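You operate a simulated robot arm through the tools that you are given. There is no shell and no other tool.

You run a simulated two-armed robot. Do the job below in one go: nothing can be reset, and whatever is moved stays where it is left.

JOB
Swap the jig's damper for the white one marked 5 SEC; drop the lid once.
Fine: old one in the FAULT tray, new one latched; raise by one press of UP, lever back to HOLD. Set down upright: blue damper, what you pick out.

It is judged by the outcome, as a careful person would: the job done as asked, and still so three seconds after it is handed in. It fails if anything else is knocked over, pushed out of place, dropped, spilled or broken. A push-on lid holds only when it is set on centred and level and pressed home; a screw cap is set on level and turned clockwise until tight.

ROBOT AND FRAMES
Two 7-joint arms with fingered hands on one trunk that stands fixed in place. Base frame: the origin is at the foot of the trunk, x ahead of it, y to its left, z up; the work surface is at about z = 800. Units: mm, rad, N and s.
The left shoulder is at [70, 169, 1268], the right one opposite. With the tool pointing down near the work surface each hand reaches from about 100 to 640 mm from the base axis, measured 20 degrees to its own side. Payload 3.4 kg a hand.
Tool frame (each hand has its own): the origin (TCP) lies between the finger pads and is the grasp point; the fingertips stand 23 mm ahead of it; z points along the fingers, y is the line along which they close. The gripper opens to 116 mm; its body begins 65 mm behind the TCP. The gripper is a hand of 4 fingers: y runs from the thumb to the fingers, the wrist lies at [0, 0, -211] in the tool frame, and closing takes about 1.5 s.
Orientation is told as [roll, pitch, yaw] about the base's x, y, z axes, in that order, counted from this pose: with the fingers straight down and closing along the base's y, the tool's x points along the base's -x, its y along +y and its z along -z.

CONTROLS
- The arms move only by the tool nudge_tool. It takes "left_series", "right_series" or both (then of equal length, played together; a hand with none holds still); each is a list of rows, each a list of 7 numbers: the shift along the tool's x, y, z in units of 300 mm (1.0 is 300 mm), then the turn, a rotation vector about the tool's x, y, z in units of 120 degrees (1.0 is 120 degrees), then the finger opening in mm, from 0 to 116. In form: [[dx, dy, dz, ax, ay, az, fingers], ...]. A call has 1 to 20 rows; each row is the pose to reach, as a shift and turn from the pose commanded when the call began, along the tool's axes at that moment. A call with a number of a shift or a turn outside -1 to 1 is refused whole. Rows are played at 5 a second. More than 50 mm and 0.15 rad between two rows, or a gripper value outside its range, and nothing of the call is played. A pose out of reach is approached as far as the arm can. The call stops where the force on the tool passes 60 N (or 10 N more than at its start, if that is more) or the arm is blocked; 0.2 s more then pass. Each finger travels about 153 mm/s and halts on what it meets, pressing with about 22 N; the grip force reading is that of the motor and also rises with nothing between the fingers. The clock runs only during rows and for 0.2 s after the last one: add rows that repeat a pose to give the fingers time. The reply holds the time, the measured pose of the TCP, the force on the tool along the base axes, the opening and the grip force, in the units named above and with some noise, with the torque about the TCP (base axes, N m) and any sound that the robot's microphone picked up.
- Cameras (640 x 400 px; columns grow to the right, rows downward): "scene" is now at [113.9, 57.1, 1494]; the picture's right is [0.66, -0.75, 0.00], its down [-0.47, -0.41, -0.78] and it looks along [0.59, 0.51, -0.62] (base axes); focal length 281 px, centre (320, 200). "left" rides on the left gripper at [-69, 1, -90] in its tool frame; the picture's right is [-0.01, -1.00, 0.00], its down [0.79, -0.01, -0.61] and it looks along [0.61, -0.01, 0.79] (tool axes); focal length 251 px, centre (320, 200). "right" rides on the right gripper at [68, 1, -90] in its tool frame; the picture's right is [-0.01, 1.00, 0.00], its down [-0.80, -0.01, -0.61] and it looks along [-0.61, -0.01, 0.80] (tool axes); focal length 251 px, centre (320, 200).
- capture(camera): a new picture of that camera. No time passes.
- move_column(by): slides the trunk up (or, below 0, down) by that many mm; the arms and the scene camera ride with it, the base frame stays. It gives what a move gives, with no picture.
- set_grasp(shape, hand): the hand has 4 fingers and takes this shape, open, in about a second: jaw (thumb against the fingers, like two jaws); tri (thumb and two fingers); tip (a fingertip pinch); poke (one finger out to press); point (the index stretched); flat (the hand flat); cup (the hand cupped); fist (a fist). The gripper value then closes the fingers along that shape, each until it touches; the sizes above hold for jaw. It gives what a move gives, with no picture.
- aim_head(pan, tilt): turns the head with the scene camera to pan (to the left, within 1.501 rad either way) and tilt (down, from -0.506 to 1.204), counted from straight ahead of the robot. It gives what a move gives.
- point_at(camera, pixels): there is no depth. For up to 12 entries [column, row, z] of the newest picture of that camera ("zoom" is the newest enlarged one), the place [x, y] in the base frame at which the ray of that pixel passes the height z, good to about 2 mm. No time passes.
- zoom(camera, box): a new picture of the part [left, top, right, bottom] of that camera's present view, enlarged. No time passes.
- finish_job(): hands the job in; it is judged then, once.

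Open the grippers and draw the arms clear of the work before you hand the job in, unless the task says otherwise.

The tools are called as a command line: name --argument value ..., lists and objects as JSON in quotes. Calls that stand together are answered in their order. nudge_tool: Moves the arms, as the interface text tells. Its arguments: {"type":"object","properties":{"left_series":{"type":"array"},"right_series":{"type":"array"}},"required":[]} The other tools are called the same way: move_column (by) moves the trunk up or down; set_grasp (shape, hand) gives the hand a shape; aim_head (pan, tilt) turns the head that bears the scene camera; capture (camera) takes a picture; point_at (camera, pixels) gives the place at which the rays of pixels pass given heights; zoom (camera, box) takes an enlarged picture of a part of a camera's view; finish_job () hands the job in.

At the start:

```text
time: 0.0
left_tool_pos: [285.3, 438.7, 1264.0]
left_tcp_rot: [0.001, 0.001, 0.0]
left_ft_force: [-0.8, 0.3, 0.3]
left_moment: [0.04, -0.04, -0.01]
left_finger_gap: 116.0
left_finger_force: 0.0
left_shape: jaw
right_tool_pos: [553.4, 5.0, 1185.6]
right_tcp_rot: [0.0, -0.001, 0.002]
right_ft_force: [-0.7, -0.4, 0.4]
right_moment: [0.02, -0.02, -0.01]
right_finger_gap: 116.1
right_finger_force: 0.0
right_shape: jaw
trunk travel left (down, up): [-775.0, 165.0]
head pan, tilt (commanded): [0.716, 0.67]
```

scene: 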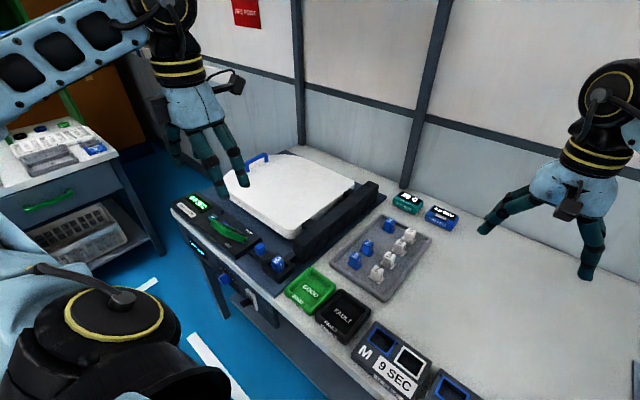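
right: 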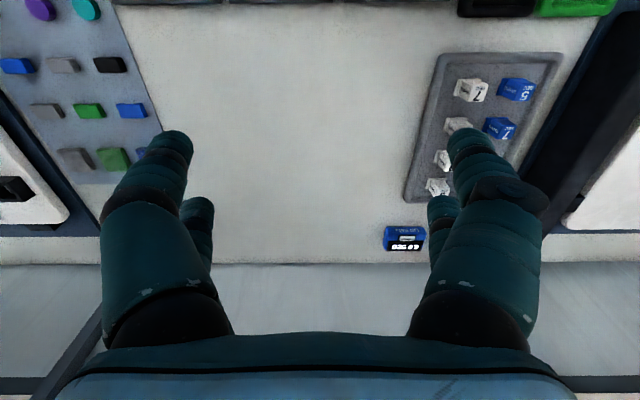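
left: 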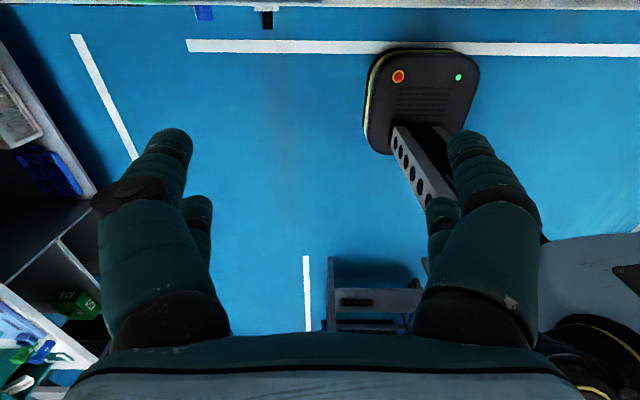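

The first pictures show a jig with a white lid (about 290,190 in scene), a tray of dampers (380,255), GOOD/FAULT trays and panels. I look at these in detail by zooming.

zoom --camera "scene" --box '[160, 140, 400, 290]'

zoom --camera "scene" --box '[320, 180, 480, 310]'

zoom --camera "scene" --box '[160, 180, 320, 320]'

zoom --camera "right" --box '[380, 0, 640, 260]'

```text
2.67 times, centred on (280, 215) of scene
```

zoom: 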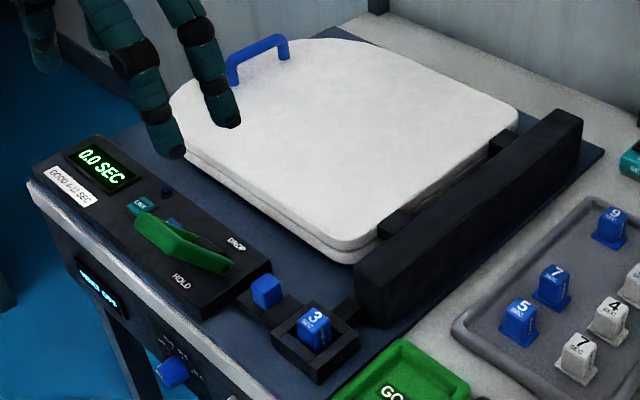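

```text
3.08 times, centred on (400, 245) of scene
```

zoom: 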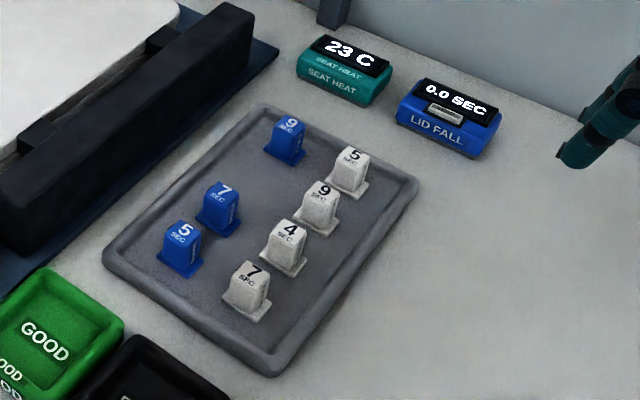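

```text
2.86 times, centred on (240, 250) of scene
```

zoom: 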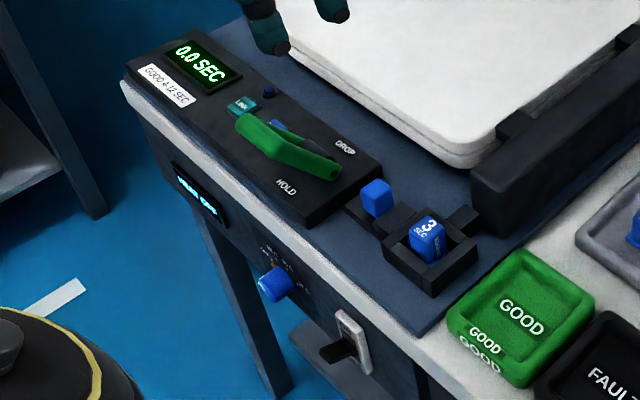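

```text
1.54 times, centred on (510, 130) of right
```

zoom: 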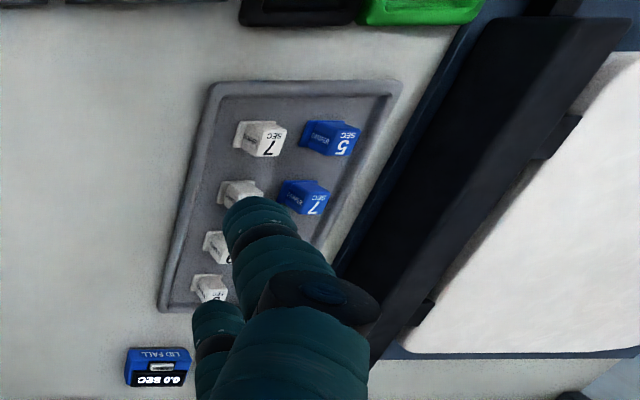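

The jig socket holds a blue 3 SEC damper with a blue latch beside it and a green lever near HOLD. I turn the head toward the jig and look closer at all the labels.

aim_head --pan 0.9 --tilt 0.75

capture --camera "scene"

```text
time: 0.7
left_tool_pos: [286.0, 438.2, 1263.1]
left_tcp_rot: [-0.001, 0.0, 0.0]
left_ft_force: [1.1, -0.1, 0.3]
left_moment: [-0.01, -0.01, 0.02]
left_finger_gap: 115.9
left_finger_force: 0.1
left_shape: jaw
right_tool_pos: [553.4, 4.7, 1187.1]
right_tcp_rot: [0.001, 0.001, 0.002]
right_ft_force: [-0.1, -0.7, 0.4]
right_moment: [-0.01, 0.01, -0.01]
right_finger_gap: 115.7
right_finger_force: 0.0
right_shape: jaw
trunk travel left (down, up): [-775.0, 165.0]
head pan, tilt (commanded): [0.901, 0.75]
```

```text
taken
```

scene: 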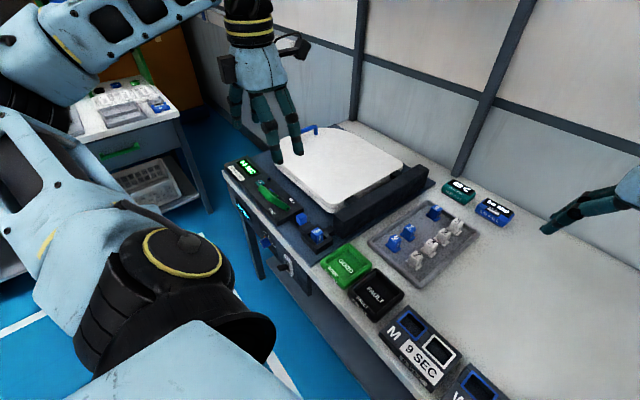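

The head now shows jig at (300,190) and trays at (345,260). I zoom on the control area and the front panel.

zoom --camera "scene" --box '[215, 150, 311, 210]'

zoom --camera "scene" --box '[270, 190, 366, 250]'

zoom --camera "scene" --box '[225, 200, 321, 290]'

zoom --camera "scene" --box '[360, 170, 520, 280]'

zoom --camera "scene" --box '[320, 230, 520, 400]'

```text
6.67 times, centred on (263, 180) of scene
```

zoom: 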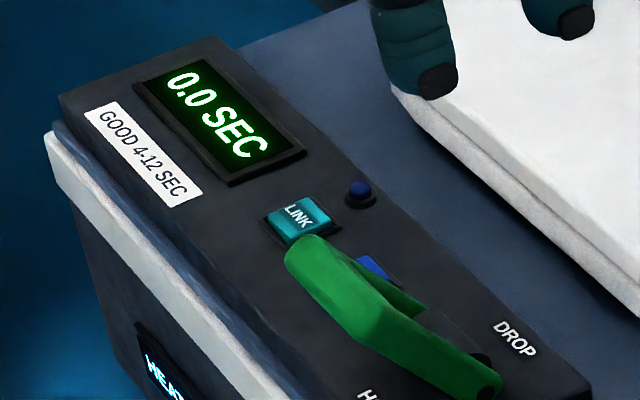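

```text
6.67 times, centred on (318, 220) of scene
```

zoom: 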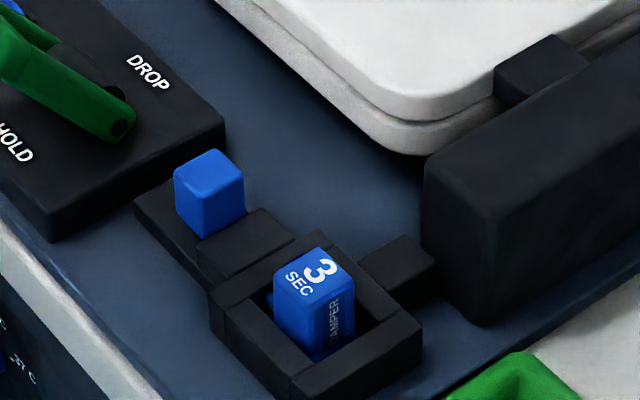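

```text
4.44 times, centred on (273, 245) of scene
```

zoom: 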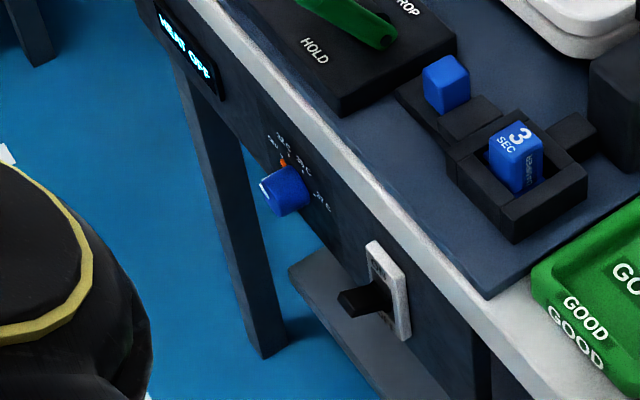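

```text
3.64 times, centred on (440, 225) of scene
```

zoom: 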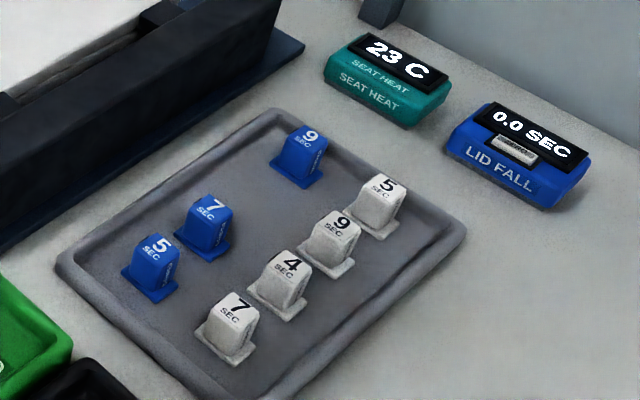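

```text
2.35 times, centred on (420, 315) of scene
```

zoom: 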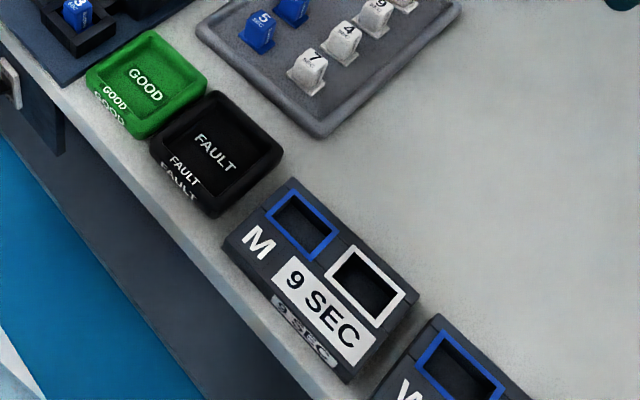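

I locate the key objects in the base frame: socket damper (318,236), latch knob, lever, trays, and the dampers in the tray.

capture --camera "scene"

point_at --camera "scene" --pixels '[[318, 237, 850], [302, 218, 850], [265, 195, 850], [287, 207, 850], [345, 262, 810], [375, 291, 810], [395, 242, 830], [457, 225, 830], [486, 210, 830], [310, 130, 850], [250, 163, 850], [418, 358, 830]]'

```text
taken
```

scene: 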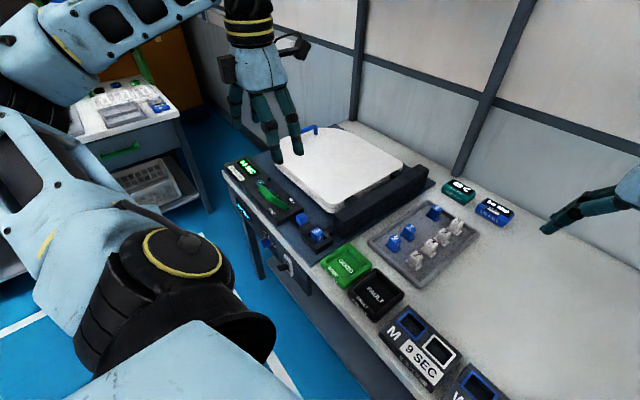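

```text
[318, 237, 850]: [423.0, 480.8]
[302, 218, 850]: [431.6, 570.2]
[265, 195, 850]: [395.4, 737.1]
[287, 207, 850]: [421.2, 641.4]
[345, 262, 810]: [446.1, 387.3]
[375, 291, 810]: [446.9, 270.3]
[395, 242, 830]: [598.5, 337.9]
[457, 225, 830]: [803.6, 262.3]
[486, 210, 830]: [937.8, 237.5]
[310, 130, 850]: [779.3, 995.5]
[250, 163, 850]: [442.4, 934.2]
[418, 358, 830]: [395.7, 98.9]
```

Objects lie far out: the white 5 SEC is near (800,262), lever near (400,740). I bring the left hand over the jig controls, yawed -90° so its camera looks along +y at them.

nudge_tool --left_series '[[-0.035, 0.025, 0.035, 0, 0, 0.0682, 116], [-0.07, 0.05, 0.07, 0, 0, 0.1364, 116], [-0.104, 0.0745, 0.104, 0, 0, 0.2045, 116], [-0.139, 0.099, 0.138, 0, 0, 0.2727, 116], [-0.174, 0.124, 0.173, 0, 0, 0.3409, 116], [-0.209, 0.149, 0.207, 0, 0, 0.4091, 116], [-0.244, 0.174, 0.242, 0, 0, 0.4773, 116], [-0.279, 0.199, 0.276, 0, 0, 0.5455, 116], [-0.313, 0.223, 0.311, 0, 0, 0.6136, 116], [-0.348, 0.248, 0.345, 0, 0, 0.6818, 116], [-0.383, 0.273, 0.38, 0, 0, 0.75, 116], [-0.383, 0.273, 0.38, 0, 0, 0.75, 116]]'

capture --camera "left"

```text
time: 3.3
left_tool_pos: [396.3, 499.2, 1149.1]
left_tcp_rot: [0.001, 0.002, -1.569]
left_ft_force: [-1.1, -0.4, -0.1]
left_moment: [-0.02, -0.02, 0.03]
left_finger_gap: 116.0
left_finger_force: 0.0
left_shape: jaw
left hand out of reach, approached as far as the arm can: row 11, 12
right_tool_pos: [551.8, 4.1, 1188.3]
right_tcp_rot: [0.001, 0.0, 0.001]
right_ft_force: [-0.8, -0.9, 0.7]
right_moment: [-0.01, -0.01, 0.0]
right_finger_gap: 115.8
right_finger_force: 0.0
right_shape: jaw
trunk travel left (down, up): [-775.0, 165.0]
head pan, tilt (commanded): [0.901, 0.75]
```

```text
taken
```

left: 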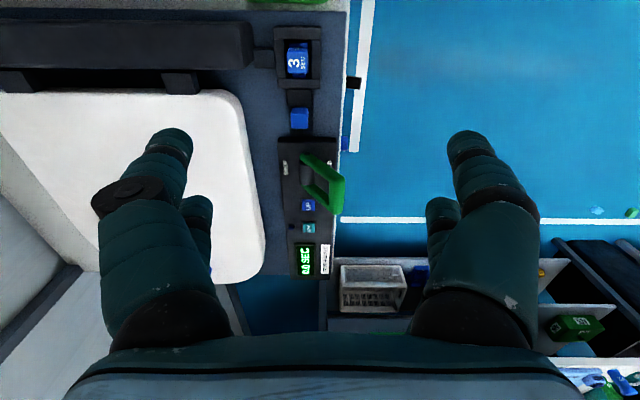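

Good view of the console from above: lever (325,185), UP-like blue button (308,206), LINK (308,229), socket (298,60). I zoom in on these.

zoom --camera "left" --box '[250, 120, 370, 290]'

zoom --camera "left" --box '[230, 10, 360, 145]'

capture --camera "scene"

```text
2.35 times, centred on (310, 205) of left
```

zoom: 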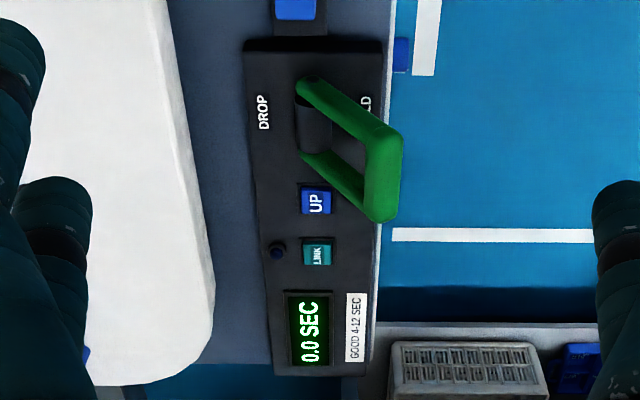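

```text
2.96 times, centred on (295, 78) of left
```

zoom: 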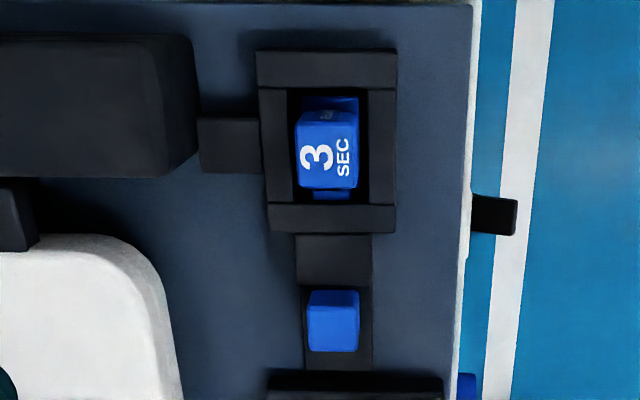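

```text
taken
```

scene: 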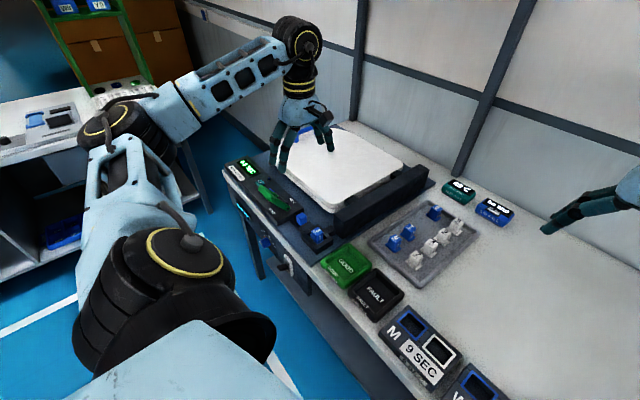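

The labels are now clear: lever is toward HOLD (robot side), UP button blue next to LINK, latch knob blue beside the socket. I triangulate the key points using both cameras at several heights.

point_at --camera "left" --pixels '[[308, 206, 820], [308, 206, 900], [308, 229, 820], [308, 229, 900], [299, 118, 820], [299, 118, 900], [297, 60, 820], [297, 60, 900], [337, 192, 820], [337, 192, 900], [307, 158, 820], [307, 158, 900]]'

point_at --camera "scene" --pixels '[[302, 217, 820], [302, 217, 900], [316, 233, 820], [316, 233, 900], [260, 183, 820], [260, 183, 900], [270, 191, 820], [270, 191, 900]]'

zoom --camera "scene" --box '[220, 150, 340, 250]'

```text
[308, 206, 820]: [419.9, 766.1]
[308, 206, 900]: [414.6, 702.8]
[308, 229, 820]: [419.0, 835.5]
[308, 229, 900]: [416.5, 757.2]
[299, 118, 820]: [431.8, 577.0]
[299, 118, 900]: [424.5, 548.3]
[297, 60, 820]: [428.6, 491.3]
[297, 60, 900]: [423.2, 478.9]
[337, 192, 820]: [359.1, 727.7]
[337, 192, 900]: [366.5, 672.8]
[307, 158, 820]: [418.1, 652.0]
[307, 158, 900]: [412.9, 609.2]
```

```text
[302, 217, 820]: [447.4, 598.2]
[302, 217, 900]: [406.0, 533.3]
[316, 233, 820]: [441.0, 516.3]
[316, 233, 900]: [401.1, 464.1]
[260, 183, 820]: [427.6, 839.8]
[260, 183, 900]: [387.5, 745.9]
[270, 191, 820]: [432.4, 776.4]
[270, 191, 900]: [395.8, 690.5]
```

```text
4.00 times, centred on (280, 200) of scene
```

zoom: 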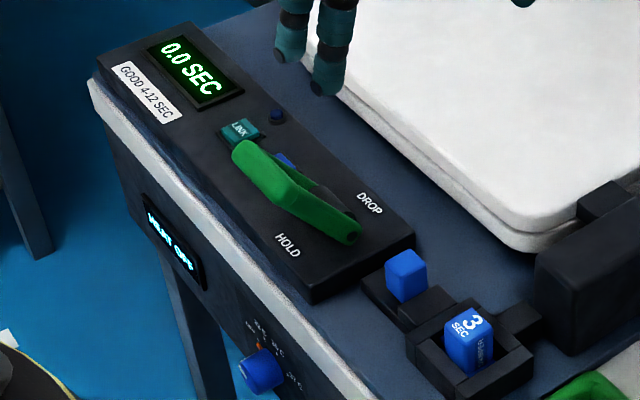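

I triangulate the lever handle ends and pivot, seen at left pixels (337.6,179.5), (335.5,209) and (305,158), and in the scene at (271,197.5), (260,188), (287.5,209).

point_at --camera "left" --pixels '[[337.6, 179.5, 840], [337.6, 179.5, 940], [335.5, 209, 840], [335.5, 209, 940], [304.9, 158.3, 840], [304.9, 158.3, 940], [303.6, 185.9, 840], [303.6, 185.9, 940]]'

point_at --camera "scene" --pixels '[[271.2, 197.5, 840], [271.2, 197.5, 940], [260, 188, 840], [260, 188, 940], [287.5, 209, 840], [287.5, 209, 940], [352, 262, 800], [375, 291, 800], [345, 262, 800], [300, 227, 830]]'

```text
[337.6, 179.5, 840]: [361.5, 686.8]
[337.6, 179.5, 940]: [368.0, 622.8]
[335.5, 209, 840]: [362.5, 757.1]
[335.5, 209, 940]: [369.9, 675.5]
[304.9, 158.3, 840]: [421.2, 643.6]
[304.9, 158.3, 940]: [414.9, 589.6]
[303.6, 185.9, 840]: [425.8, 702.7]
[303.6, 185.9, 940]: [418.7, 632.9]
```

```text
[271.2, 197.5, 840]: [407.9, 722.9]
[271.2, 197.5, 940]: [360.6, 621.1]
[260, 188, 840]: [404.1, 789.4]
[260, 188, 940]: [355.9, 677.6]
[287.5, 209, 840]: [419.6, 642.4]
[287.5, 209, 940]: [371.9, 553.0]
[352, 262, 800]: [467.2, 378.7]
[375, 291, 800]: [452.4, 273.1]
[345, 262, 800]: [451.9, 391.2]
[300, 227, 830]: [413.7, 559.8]
```

The lever pivots at about (420,640–700,845) with its bar at (367,633–700,920), leaning to HOLD. Next I lower the left hand back along -y to get a close view of the socket and latch.

nudge_tool --left_series '[[-0.076, 0.01, 0.1, 0, 0, 0, 116], [-0.152, 0.02, 0.2, 0, 0, 0, 116], [-0.228, 0.03, 0.3, 0, 0, 0, 116], [-0.304, 0.04, 0.4, 0, 0, 0, 116], [-0.38, 0.047, 0.497, 0, 0, 0, 116], [-0.38, 0.047, 0.497, 0, 0, 0, 116]]'

capture --camera "left"

zoom --camera "left" --box '[240, 120, 400, 240]'

```text
time: 4.7
left_tool_pos: [409.8, 384.4, 1002.4]
left_tcp_rot: [0.002, -0.001, -1.569]
left_ft_force: [0.0, -0.2, 0.2]
left_moment: [0.01, 0.03, -0.01]
left_finger_gap: 115.8
left_finger_force: 0.1
left_shape: jaw
right_tool_pos: [553.3, 4.4, 1186.4]
right_tcp_rot: [0.001, 0.001, 0.002]
right_ft_force: [-0.2, -0.1, 0.5]
right_moment: [0.02, 0.0, 0.02]
right_finger_gap: 116.3
right_finger_force: 0.0
right_shape: jaw
trunk travel left (down, up): [-775.0, 165.0]
head pan, tilt (commanded): [0.901, 0.75]
```

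```text
taken
```

left: 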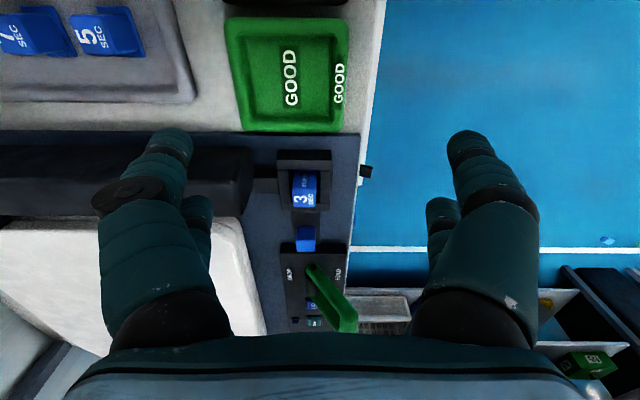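

```text
3.33 times, centred on (320, 180) of left
```

zoom: 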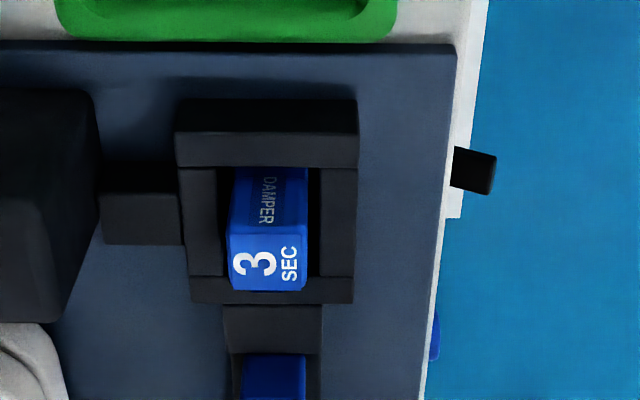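

The socket frame top works out to about z=840 with inner opening x 408–444, y 466–514, damper top near z=866. I zoom further on the latch knob and console from here.

zoom --camera "left" --box '[265, 190, 365, 255]'

zoom --camera "left" --box '[265, 230, 385, 340]'

zoom --camera "scene" --box '[280, 200, 344, 240]'

```text
6.15 times, centred on (315, 222) of left
```

zoom: 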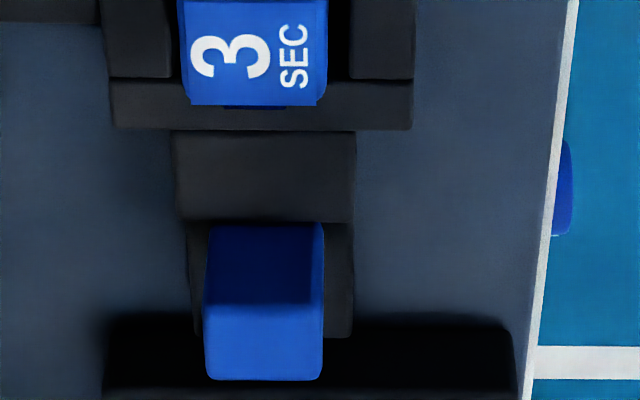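

```text
3.64 times, centred on (325, 285) of left
```

zoom: 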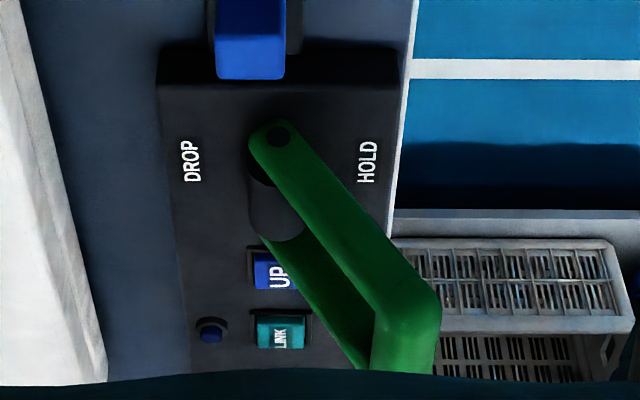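

```text
10.00 times, centred on (312, 220) of scene
```

zoom: 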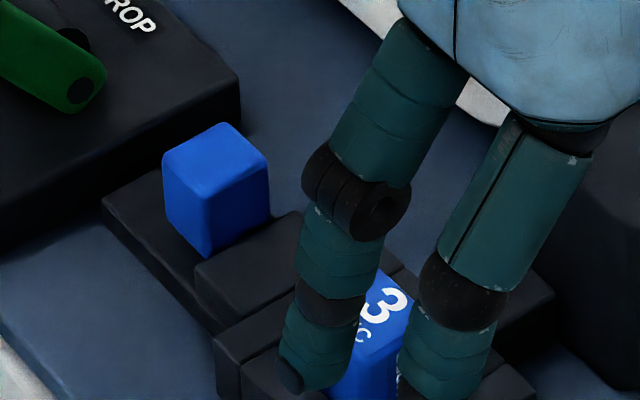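

The latch knob (x 413–438, y 557–581, top z 863) sits against the socket side, so it is latched and slides +y about 20 mm. I raise the left hand and turn it back to yaw 0 before going to a yaw +90 approach.

nudge_tool --left_series '[[0.005, -0.009, -0.045, 0, 0, -0.0682, 116], [0.01, -0.018, -0.09, 0, 0, -0.1364, 116], [0.014, -0.027, -0.136, 0, 0, -0.2045, 116], [0.019, -0.036, -0.182, 0, 0, -0.2727, 116], [0.024, -0.045, -0.227, 0, 0, -0.3409, 116], [0.029, -0.055, -0.273, 0, 0, -0.4091, 116], [0.034, -0.064, -0.318, 0, 0, -0.4773, 116], [0.039, -0.073, -0.364, 0, 0, -0.5455, 116], [0.043, -0.082, -0.409, 0, 0, -0.6136, 116], [0.048, -0.091, -0.455, 0, 0, -0.6818, 116], [0.053, -0.1, -0.5, 0, 0, -0.75, 116], [0.053, -0.1, -0.5, 0, 0, -0.75, 116]]'

```text
time: 7.3
left_tool_pos: [381.2, 401.8, 1150.5]
left_tcp_rot: [0.001, 0.0, 0.003]
left_ft_force: [-1.3, 0.5, 0.6]
left_moment: [-0.01, -0.01, 0.0]
left_finger_gap: 116.2
left_finger_force: 0.2
left_shape: jaw
right_tool_pos: [552.1, 4.1, 1186.7]
right_tcp_rot: [0.001, 0.0, 0.002]
right_ft_force: [-0.2, -0.3, -0.1]
right_moment: [-0.01, 0.03, 0.0]
right_finger_gap: 116.0
right_finger_force: 0.0
right_shape: jaw
trunk travel left (down, up): [-775.0, 165.0]
head pan, tilt (commanded): [0.901, 0.75]
```

The left hand is at yaw 0, z=1150. Now I yaw it to +90°.

nudge_tool --left_series '[[0, 0, 0, 0, 0, -0.0682, 116], [0, 0, 0, 0, 0, -0.1364, 116], [0, 0, 0, 0, 0, -0.2045, 116], [0, 0, 0, 0, 0, -0.2727, 116], [0, 0, 0, 0, 0, -0.3409, 116], [0, 0, 0, 0, 0, -0.4091, 116], [0, 0, 0, 0, 0, -0.4773, 116], [0, 0, 0, 0, 0, -0.5455, 116], [0, 0, 0, 0, 0, -0.6136, 116], [0, 0, 0, 0, 0, -0.6818, 116], [0, 0, 0, 0, 0, -0.75, 116], [0, 0, 0, 0, 0, -0.75, 116]]'

capture --camera "scene"

```text
time: 9.9
left_tool_pos: [380.7, 402.5, 1150.7]
left_tcp_rot: [0.0, -0.001, 1.574]
left_ft_force: [-1.0, -0.1, 0.6]
left_moment: [0.02, 0.0, -0.01]
left_finger_gap: 115.8
left_finger_force: 0.0
left_shape: jaw
right_tool_pos: [552.7, 4.8, 1187.7]
right_tcp_rot: [-0.001, 0.001, 0.002]
right_ft_force: [0.1, 0.0, -0.2]
right_moment: [-0.02, -0.01, 0.04]
right_finger_gap: 115.9
right_finger_force: 0.1
right_shape: jaw
trunk travel left (down, up): [-775.0, 165.0]
head pan, tilt (commanded): [0.901, 0.75]
```

```text
taken
```

scene: 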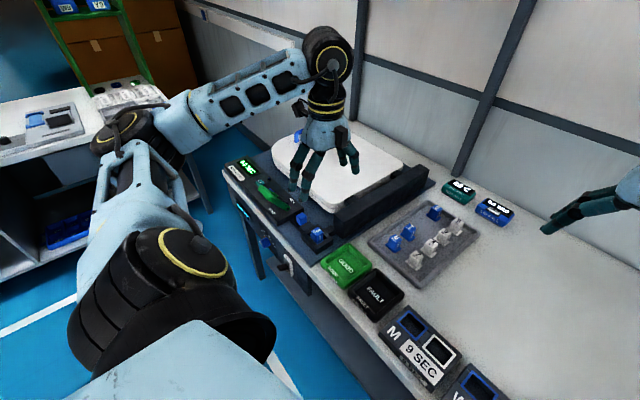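

Yaw +90 works. I now tilt the fingers 35° toward +y and move to a pre-pose above the latch knob at (425,530,960).

nudge_tool --left_series '[[-0.061, -0.021, 0.091, 0, -0.0417, 0, 116], [-0.121, -0.043, 0.182, 0, -0.0833, 0, 116], [-0.182, -0.064, 0.273, 0, -0.125, 0, 116], [-0.243, -0.086, 0.363, 0, -0.1667, 0, 116], [-0.304, -0.107, 0.454, 0, -0.2083, 0, 116], [-0.364, -0.129, 0.545, 0, -0.25, 0, 116], [-0.425, -0.15, 0.636, 0, -0.2917, 0, 116], [-0.425, -0.15, 0.636, 0, -0.2917, 0, 116]]'

capture --camera "left"

capture --camera "scene"

```text
time: 11.7
left_tool_pos: [426.2, 530.5, 958.8]
left_tcp_rot: [0.0, -0.613, 1.571]
left_ft_force: [-0.5, 0.0, -0.2]
left_moment: [0.0, -0.02, 0.0]
left_finger_gap: 115.7
left_finger_force: 0.0
left_shape: jaw
right_tool_pos: [552.5, 5.1, 1188.0]
right_tcp_rot: [0.0, -0.002, 0.002]
right_ft_force: [0.8, 0.3, 0.1]
right_moment: [0.01, 0.02, 0.01]
right_finger_gap: 115.6
right_finger_force: 0.1
right_shape: jaw
trunk travel left (down, up): [-775.0, 165.0]
head pan, tilt (commanded): [0.901, 0.75]
```

```text
taken
```

left: 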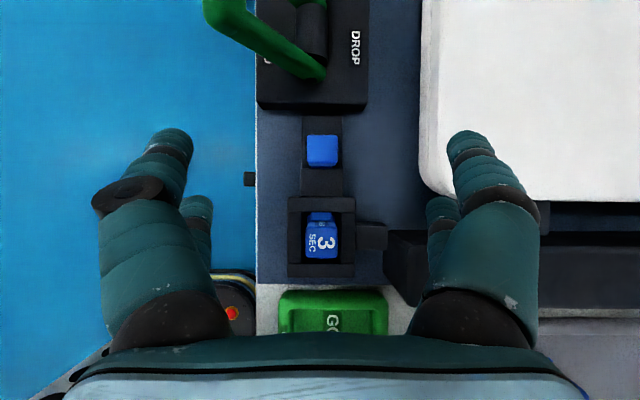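

```text
taken
```

scene: 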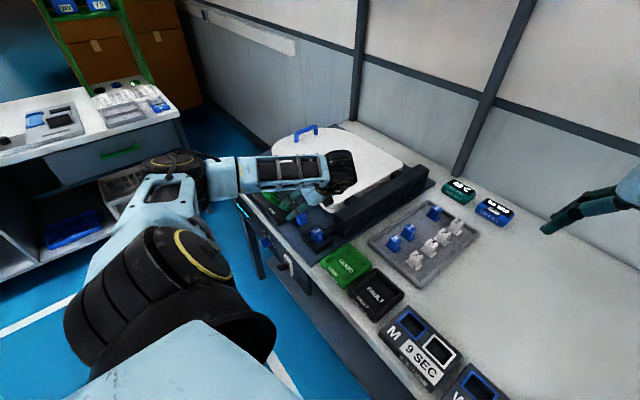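

Now looking straight down at the latch (knob at (322,150), damper at (321,238)). I zoom to see whether the tongue covers the damper foot.

zoom --camera "left" --box '[265, 100, 385, 280]'

zoom --camera "left" --box '[280, 185, 364, 240]'

point_at --camera "left" --pixels '[[322, 150, 863], [322, 238, 866], [288, 198, 840], [355, 198, 840], [288, 277, 840], [355, 277, 840], [307, 116, 828], [368, 108, 840], [257, 104, 840], [420, 150, 860]]'

```text
2.22 times, centred on (325, 190) of left
```

zoom: 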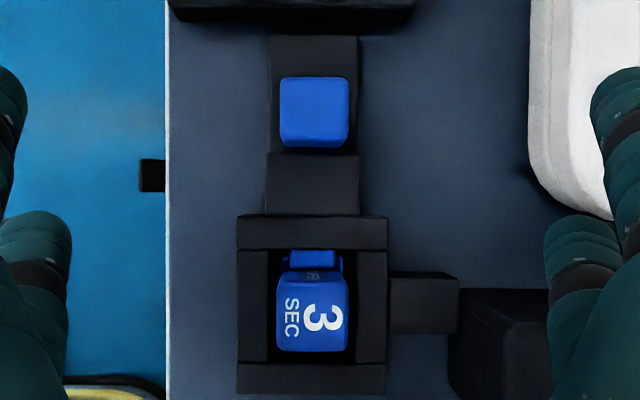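

```text
7.27 times, centred on (322, 212) of left
```

zoom: 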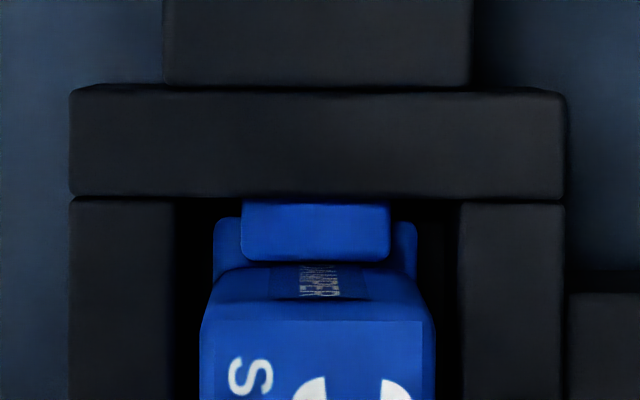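

```text
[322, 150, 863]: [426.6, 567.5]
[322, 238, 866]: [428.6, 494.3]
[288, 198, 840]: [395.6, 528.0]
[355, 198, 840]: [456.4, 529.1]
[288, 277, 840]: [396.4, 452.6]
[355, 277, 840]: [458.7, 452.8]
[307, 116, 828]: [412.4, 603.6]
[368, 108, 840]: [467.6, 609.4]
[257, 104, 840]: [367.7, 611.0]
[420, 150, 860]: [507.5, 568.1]
```

The view shows a blue tongue over the damper's foot at zoom (315,230), so the latch is engaged and must be pulled +y. I try the "tip" pinch shape and look at where the fingers are.

set_grasp --hand "left" --shape "tip"

capture --camera "left"

```text
time: 12.6
left_tool_pos: [425.3, 529.6, 958.2]
left_tcp_rot: [0.0, -0.611, 1.571]
left_ft_force: [0.6, 0.3, 0.3]
left_moment: [-0.01, 0.0, -0.03]
left_finger_gap: 115.6
left_finger_force: 0.0
left_shape: tip
right_tool_pos: [552.9, 4.2, 1187.4]
right_tcp_rot: [-0.001, 0.0, 0.002]
right_ft_force: [-0.4, 0.4, -0.3]
right_moment: [-0.02, -0.01, -0.03]
right_finger_gap: 115.9
right_finger_force: 0.0
right_shape: jaw
trunk travel left (down, up): [-775.0, 165.0]
head pan, tilt (commanded): [0.901, 0.75]
```

```text
taken
```

left: 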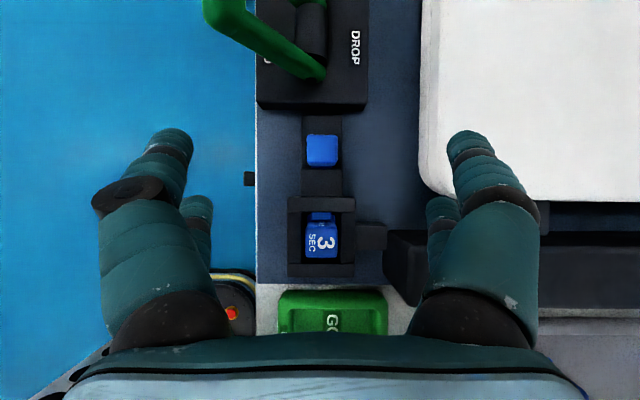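

Open, "tip" looks the same as jaw. I close it partly in free air to see where the tips meet.

nudge_tool --left_series '[[0, 0, 0, 0, 0, 0, 30], [0, 0, 0, 0, 0, 0, 30], [0, 0, 0, 0, 0, 0, 30], [0, 0, 0, 0, 0, 0, 30], [0, 0, 0, 0, 0, 0, 30]]'

capture --camera "left"

```text
time: 13.8
left_tool_pos: [424.9, 531.8, 958.4]
left_tcp_rot: [-0.002, -0.612, 1.571]
left_ft_force: [0.5, -0.2, 0.2]
left_moment: [-0.01, -0.01, 0.0]
left_finger_gap: 30.4
left_finger_force: 0.1
left_shape: tip
right_tool_pos: [552.5, 4.8, 1187.0]
right_tcp_rot: [0.0, 0.0, 0.0]
right_ft_force: [0.7, 0.3, -1.6]
right_moment: [0.02, 0.0, 0.02]
right_finger_gap: 116.1
right_finger_force: 0.1
right_shape: jaw
trunk travel left (down, up): [-775.0, 165.0]
head pan, tilt (commanded): [0.901, 0.75]
```

```text
taken
```

left: 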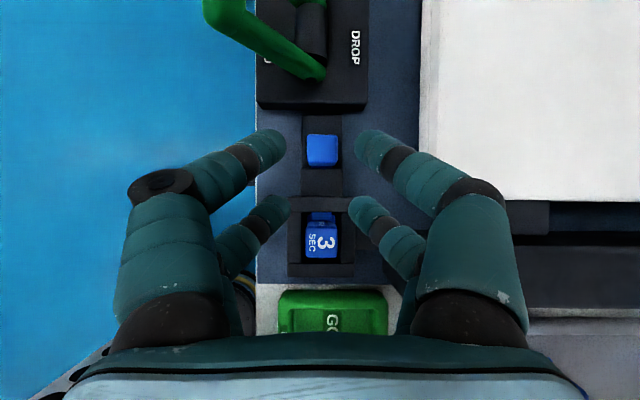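

In "tip" both finger pairs close, about 40 mm apart, which is clumsy for the small knob. I check the "poke" shape instead.

set_grasp --hand "left" --shape "poke"

capture --camera "left"

capture --camera "scene"

```text
time: 14.7
left_tool_pos: [425.3, 531.0, 959.2]
left_tcp_rot: [0.0, -0.612, 1.571]
left_ft_force: [0.5, -0.6, 0.3]
left_moment: [0.0, 0.0, 0.01]
left_finger_gap: 0.0
left_finger_force: 0.0
left_shape: poke
right_tool_pos: [553.1, 5.1, 1187.1]
right_tcp_rot: [0.0, 0.001, 0.002]
right_ft_force: [0.0, -0.2, 0.4]
right_moment: [-0.04, -0.01, 0.02]
right_finger_gap: 116.0
right_finger_force: 0.0
right_shape: jaw
trunk travel left (down, up): [-775.0, 165.0]
head pan, tilt (commanded): [0.901, 0.75]
```

```text
taken
```

left: 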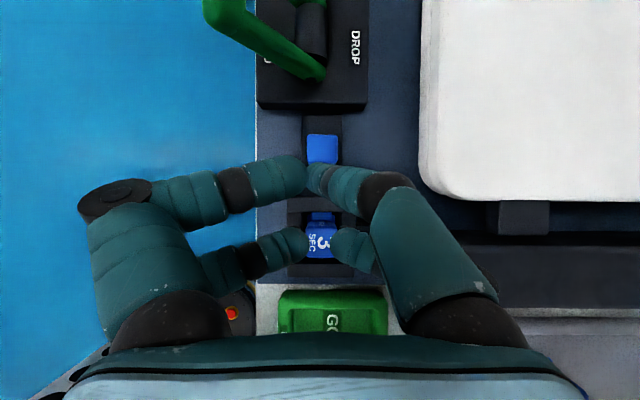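

```text
taken
```

scene: 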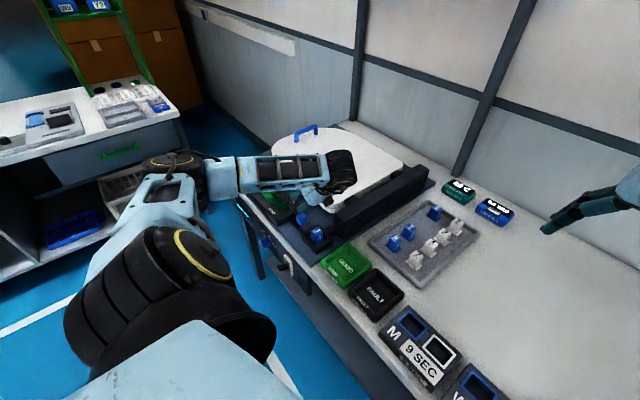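

In poke the reading is gap 0 with curled fingers. I command a larger opening in this shape to see how the poking finger moves.

nudge_tool --left_series '[[0, 0, 0, 0, 0, 0, 116], [0, 0, 0, 0, 0, 0, 116], [0, 0, 0, 0, 0, 0, 116], [0, 0, 0, 0, 0, 0, 116], [0, 0, 0, 0, 0, 0, 116]]'

capture --camera "left"

```text
time: 15.9
left_tool_pos: [425.1, 530.0, 959.7]
left_tcp_rot: [0.0, -0.611, 1.571]
left_ft_force: [0.2, 0.2, -0.3]
left_moment: [-0.01, -0.03, -0.03]
left_finger_gap: 0.0
left_finger_force: 0.1
left_shape: poke
right_tool_pos: [552.9, 3.9, 1187.5]
right_tcp_rot: [-0.001, 0.0, 0.004]
right_ft_force: [0.4, 0.1, 0.7]
right_moment: [0.03, -0.01, -0.01]
right_finger_gap: 116.1
right_finger_force: 0.1
right_shape: jaw
trunk travel left (down, up): [-775.0, 165.0]
head pan, tilt (commanded): [0.901, 0.75]
```

```text
taken
```

left: 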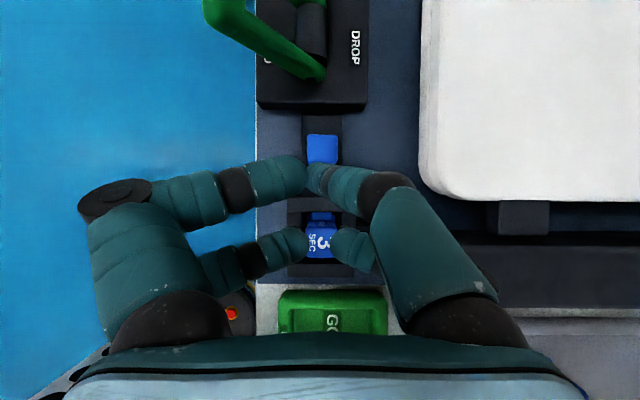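

Poke is a fixed shape with the tip near the tool axis. I also check "point".

set_grasp --hand "left" --shape "point"

capture --camera "left"

set_grasp --hand "left" --shape "tri"

capture --camera "left"

```text
time: 16.8
left_tool_pos: [425.6, 531.4, 958.3]
left_tcp_rot: [-0.001, -0.61, 1.571]
left_ft_force: [-0.1, -1.1, -0.6]
left_moment: [0.03, -0.02, 0.01]
left_finger_gap: 0.0
left_finger_force: 0.1
left_shape: point
right_tool_pos: [552.6, 3.9, 1187.1]
right_tcp_rot: [0.001, -0.001, 0.002]
right_ft_force: [-0.5, 0.2, -0.3]
right_moment: [-0.01, 0.02, -0.01]
right_finger_gap: 115.9
right_finger_force: 0.0
right_shape: jaw
trunk travel left (down, up): [-775.0, 165.0]
head pan, tilt (commanded): [0.901, 0.75]
```

```text
taken
```

left: 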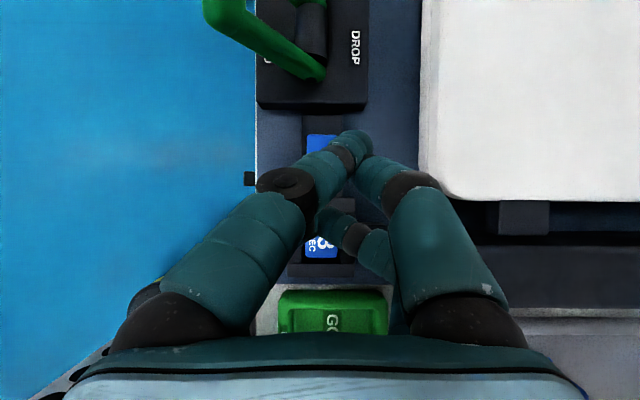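

```text
time: 17.7
left_tool_pos: [425.1, 530.0, 959.1]
left_tcp_rot: [0.001, -0.61, 1.571]
left_ft_force: [0.3, 1.0, -0.4]
left_moment: [0.01, 0.0, -0.02]
left_finger_gap: 116.0
left_finger_force: 0.1
left_shape: tri
right_tool_pos: [552.3, 5.2, 1188.3]
right_tcp_rot: [0.001, -0.001, 0.001]
right_ft_force: [-0.1, 0.3, -0.2]
right_moment: [0.01, 0.02, 0.01]
right_finger_gap: 115.9
right_finger_force: 0.1
right_shape: jaw
trunk travel left (down, up): [-775.0, 165.0]
head pan, tilt (commanded): [0.901, 0.75]
```

```text
taken
```

left: 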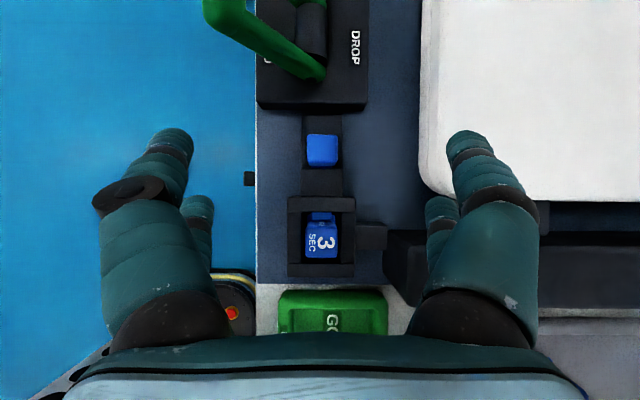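

The fixed shapes are not obviously better, so I use jaw with the hand vertical and one finger pair centred on the knob. I set jaw and straighten the hand at (426.6,553,960) to test reach.

set_grasp --hand "left" --shape "jaw"

nudge_tool --left_series '[[-0.013, -0.001, 0.008, 0, 0.0583, 0, 116], [-0.026, -0.002, 0.016, 0, 0.1167, 0, 116], [-0.039, -0.003, 0.025, 0, 0.175, 0, 116], [-0.052, -0.004, 0.033, 0, 0.2333, 0, 116], [-0.065, -0.005, 0.041, 0, 0.2917, 0, 116], [-0.065, -0.005, 0.041, 0, 0.2917, 0, 116]]'

capture --camera "left"

```text
time: 18.6
left_tool_pos: [425.6, 529.8, 959.0]
left_tcp_rot: [0.001, -0.611, 1.571]
left_ft_force: [-0.4, 0.1, 0.6]
left_moment: [0.0, 0.0, 0.03]
left_finger_gap: 116.0
left_finger_force: 0.1
left_shape: jaw
right_tool_pos: [553.6, 3.8, 1187.1]
right_tcp_rot: [-0.001, 0.001, 0.001]
right_ft_force: [-0.4, 0.0, 0.0]
right_moment: [0.02, 0.0, 0.0]
right_finger_gap: 116.0
right_finger_force: 0.1
right_shape: jaw
trunk travel left (down, up): [-775.0, 165.0]
head pan, tilt (commanded): [0.901, 0.75]
```

```text
time: 20.0
left_tool_pos: [426.1, 551.5, 960.7]
left_tcp_rot: [0.0, 0.0, 1.571]
left_ft_force: [-0.9, -0.5, 0.6]
left_moment: [-0.01, -0.02, 0.01]
left_finger_gap: 116.0
left_finger_force: 0.1
left_shape: jaw
right_tool_pos: [552.4, 5.3, 1187.5]
right_tcp_rot: [-0.001, 0.001, 0.002]
right_ft_force: [0.0, -0.6, 0.7]
right_moment: [0.0, -0.05, 0.02]
right_finger_gap: 115.9
right_finger_force: 0.0
right_shape: jaw
trunk travel left (down, up): [-775.0, 165.0]
head pan, tilt (commanded): [0.901, 0.75]
```

```text
taken
```

left: 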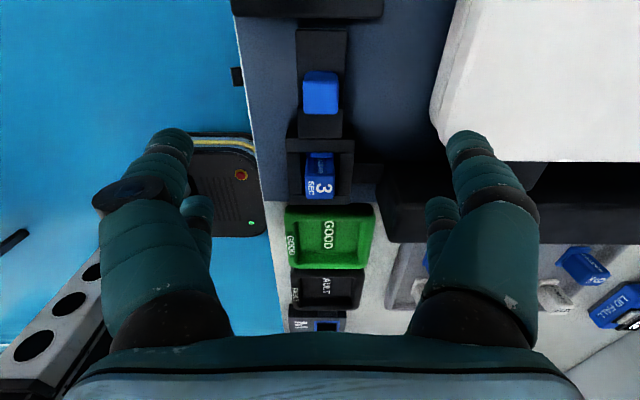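

The pose is reached with the hand vertical at (426,551,961). I check it from the scene camera before going down.

zoom --camera "scene" --box '[230, 130, 358, 260]'

```text
3.08 times, centred on (294, 195) of scene
```

zoom: 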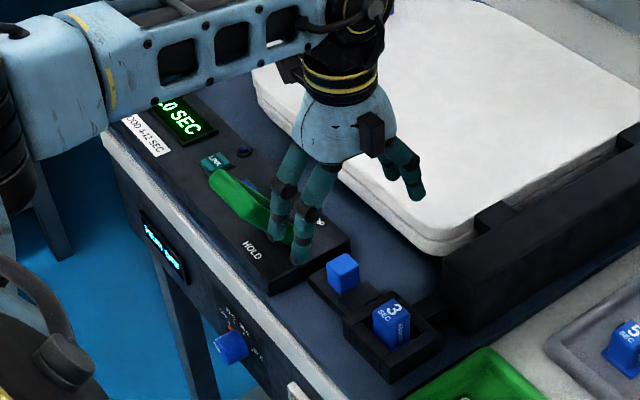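

The lid edge (x≈507) is close to the open fingers, so I narrow the opening to 60 mm and lower partway to z=900.

nudge_tool --left_series '[[0.008, 0, 0, 0, 0, 0, 60], [0.008, 0, 0, 0, 0, 0, 60], [0.008, 0, 0.1, 0, 0, 0, 60], [0.008, 0, 0.2, 0, 0, 0, 60], [0.008, 0, 0.2, 0, 0, 0, 60]]'

capture --camera "left"

zoom --camera "scene" --box '[256, 170, 352, 250]'

```text
time: 21.2
left_tool_pos: [427.2, 549.7, 900.7]
left_tcp_rot: [0.0, -0.001, 1.571]
left_ft_force: [-0.7, -1.0, 0.2]
left_moment: [0.01, 0.02, 0.0]
left_finger_gap: 60.3
left_finger_force: 0.0
left_shape: jaw
right_tool_pos: [553.1, 4.0, 1187.5]
right_tcp_rot: [0.003, 0.001, 0.001]
right_ft_force: [-0.7, -0.7, 0.9]
right_moment: [-0.01, -0.02, 0.0]
right_finger_gap: 115.8
right_finger_force: 0.1
right_shape: jaw
trunk travel left (down, up): [-775.0, 165.0]
head pan, tilt (commanded): [0.901, 0.75]
```

```text
taken
```

left: 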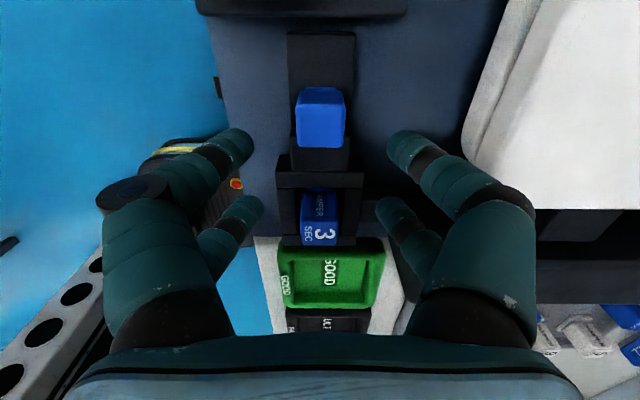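

```text
5.00 times, centred on (304, 210) of scene
```

zoom: 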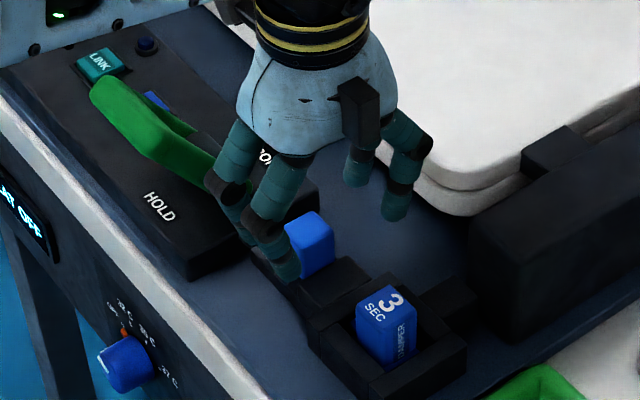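

The front finger pair lines up with the knob. I lower to z=866.

nudge_tool --left_series '[[0, 0, 0.058, 0, 0, 0, 60], [0, 0, 0.1157, 0, 0, 0, 60], [0, 0, 0.1157, 0, 0, 0, 60]]'

capture --camera "left"

zoom --camera "scene" --box '[256, 170, 352, 250]'

```text
time: 22.0
left_tool_pos: [427.6, 550.1, 864.7]
left_tcp_rot: [-0.001, 0.0, 1.57]
left_ft_force: [0.3, -0.2, -0.6]
left_moment: [-0.02, -0.02, 0.03]
left_finger_gap: 60.5
left_finger_force: 0.0
left_shape: jaw
right_tool_pos: [553.0, 3.1, 1187.5]
right_tcp_rot: [0.0, 0.0, 0.002]
right_ft_force: [-0.3, -0.1, 0.0]
right_moment: [0.01, 0.01, 0.01]
right_finger_gap: 116.2
right_finger_force: 0.1
right_shape: jaw
trunk travel left (down, up): [-775.0, 165.0]
head pan, tilt (commanded): [0.901, 0.75]
```

```text
taken
```

left: 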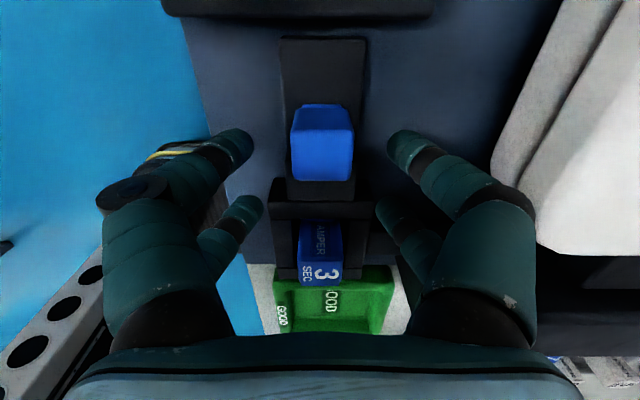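

```text
5.00 times, centred on (304, 210) of scene
```

zoom: 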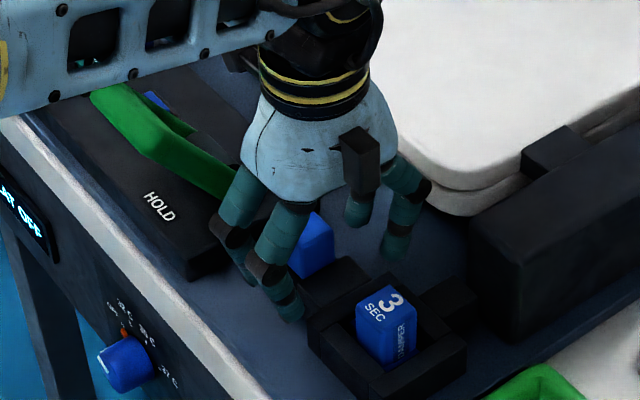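

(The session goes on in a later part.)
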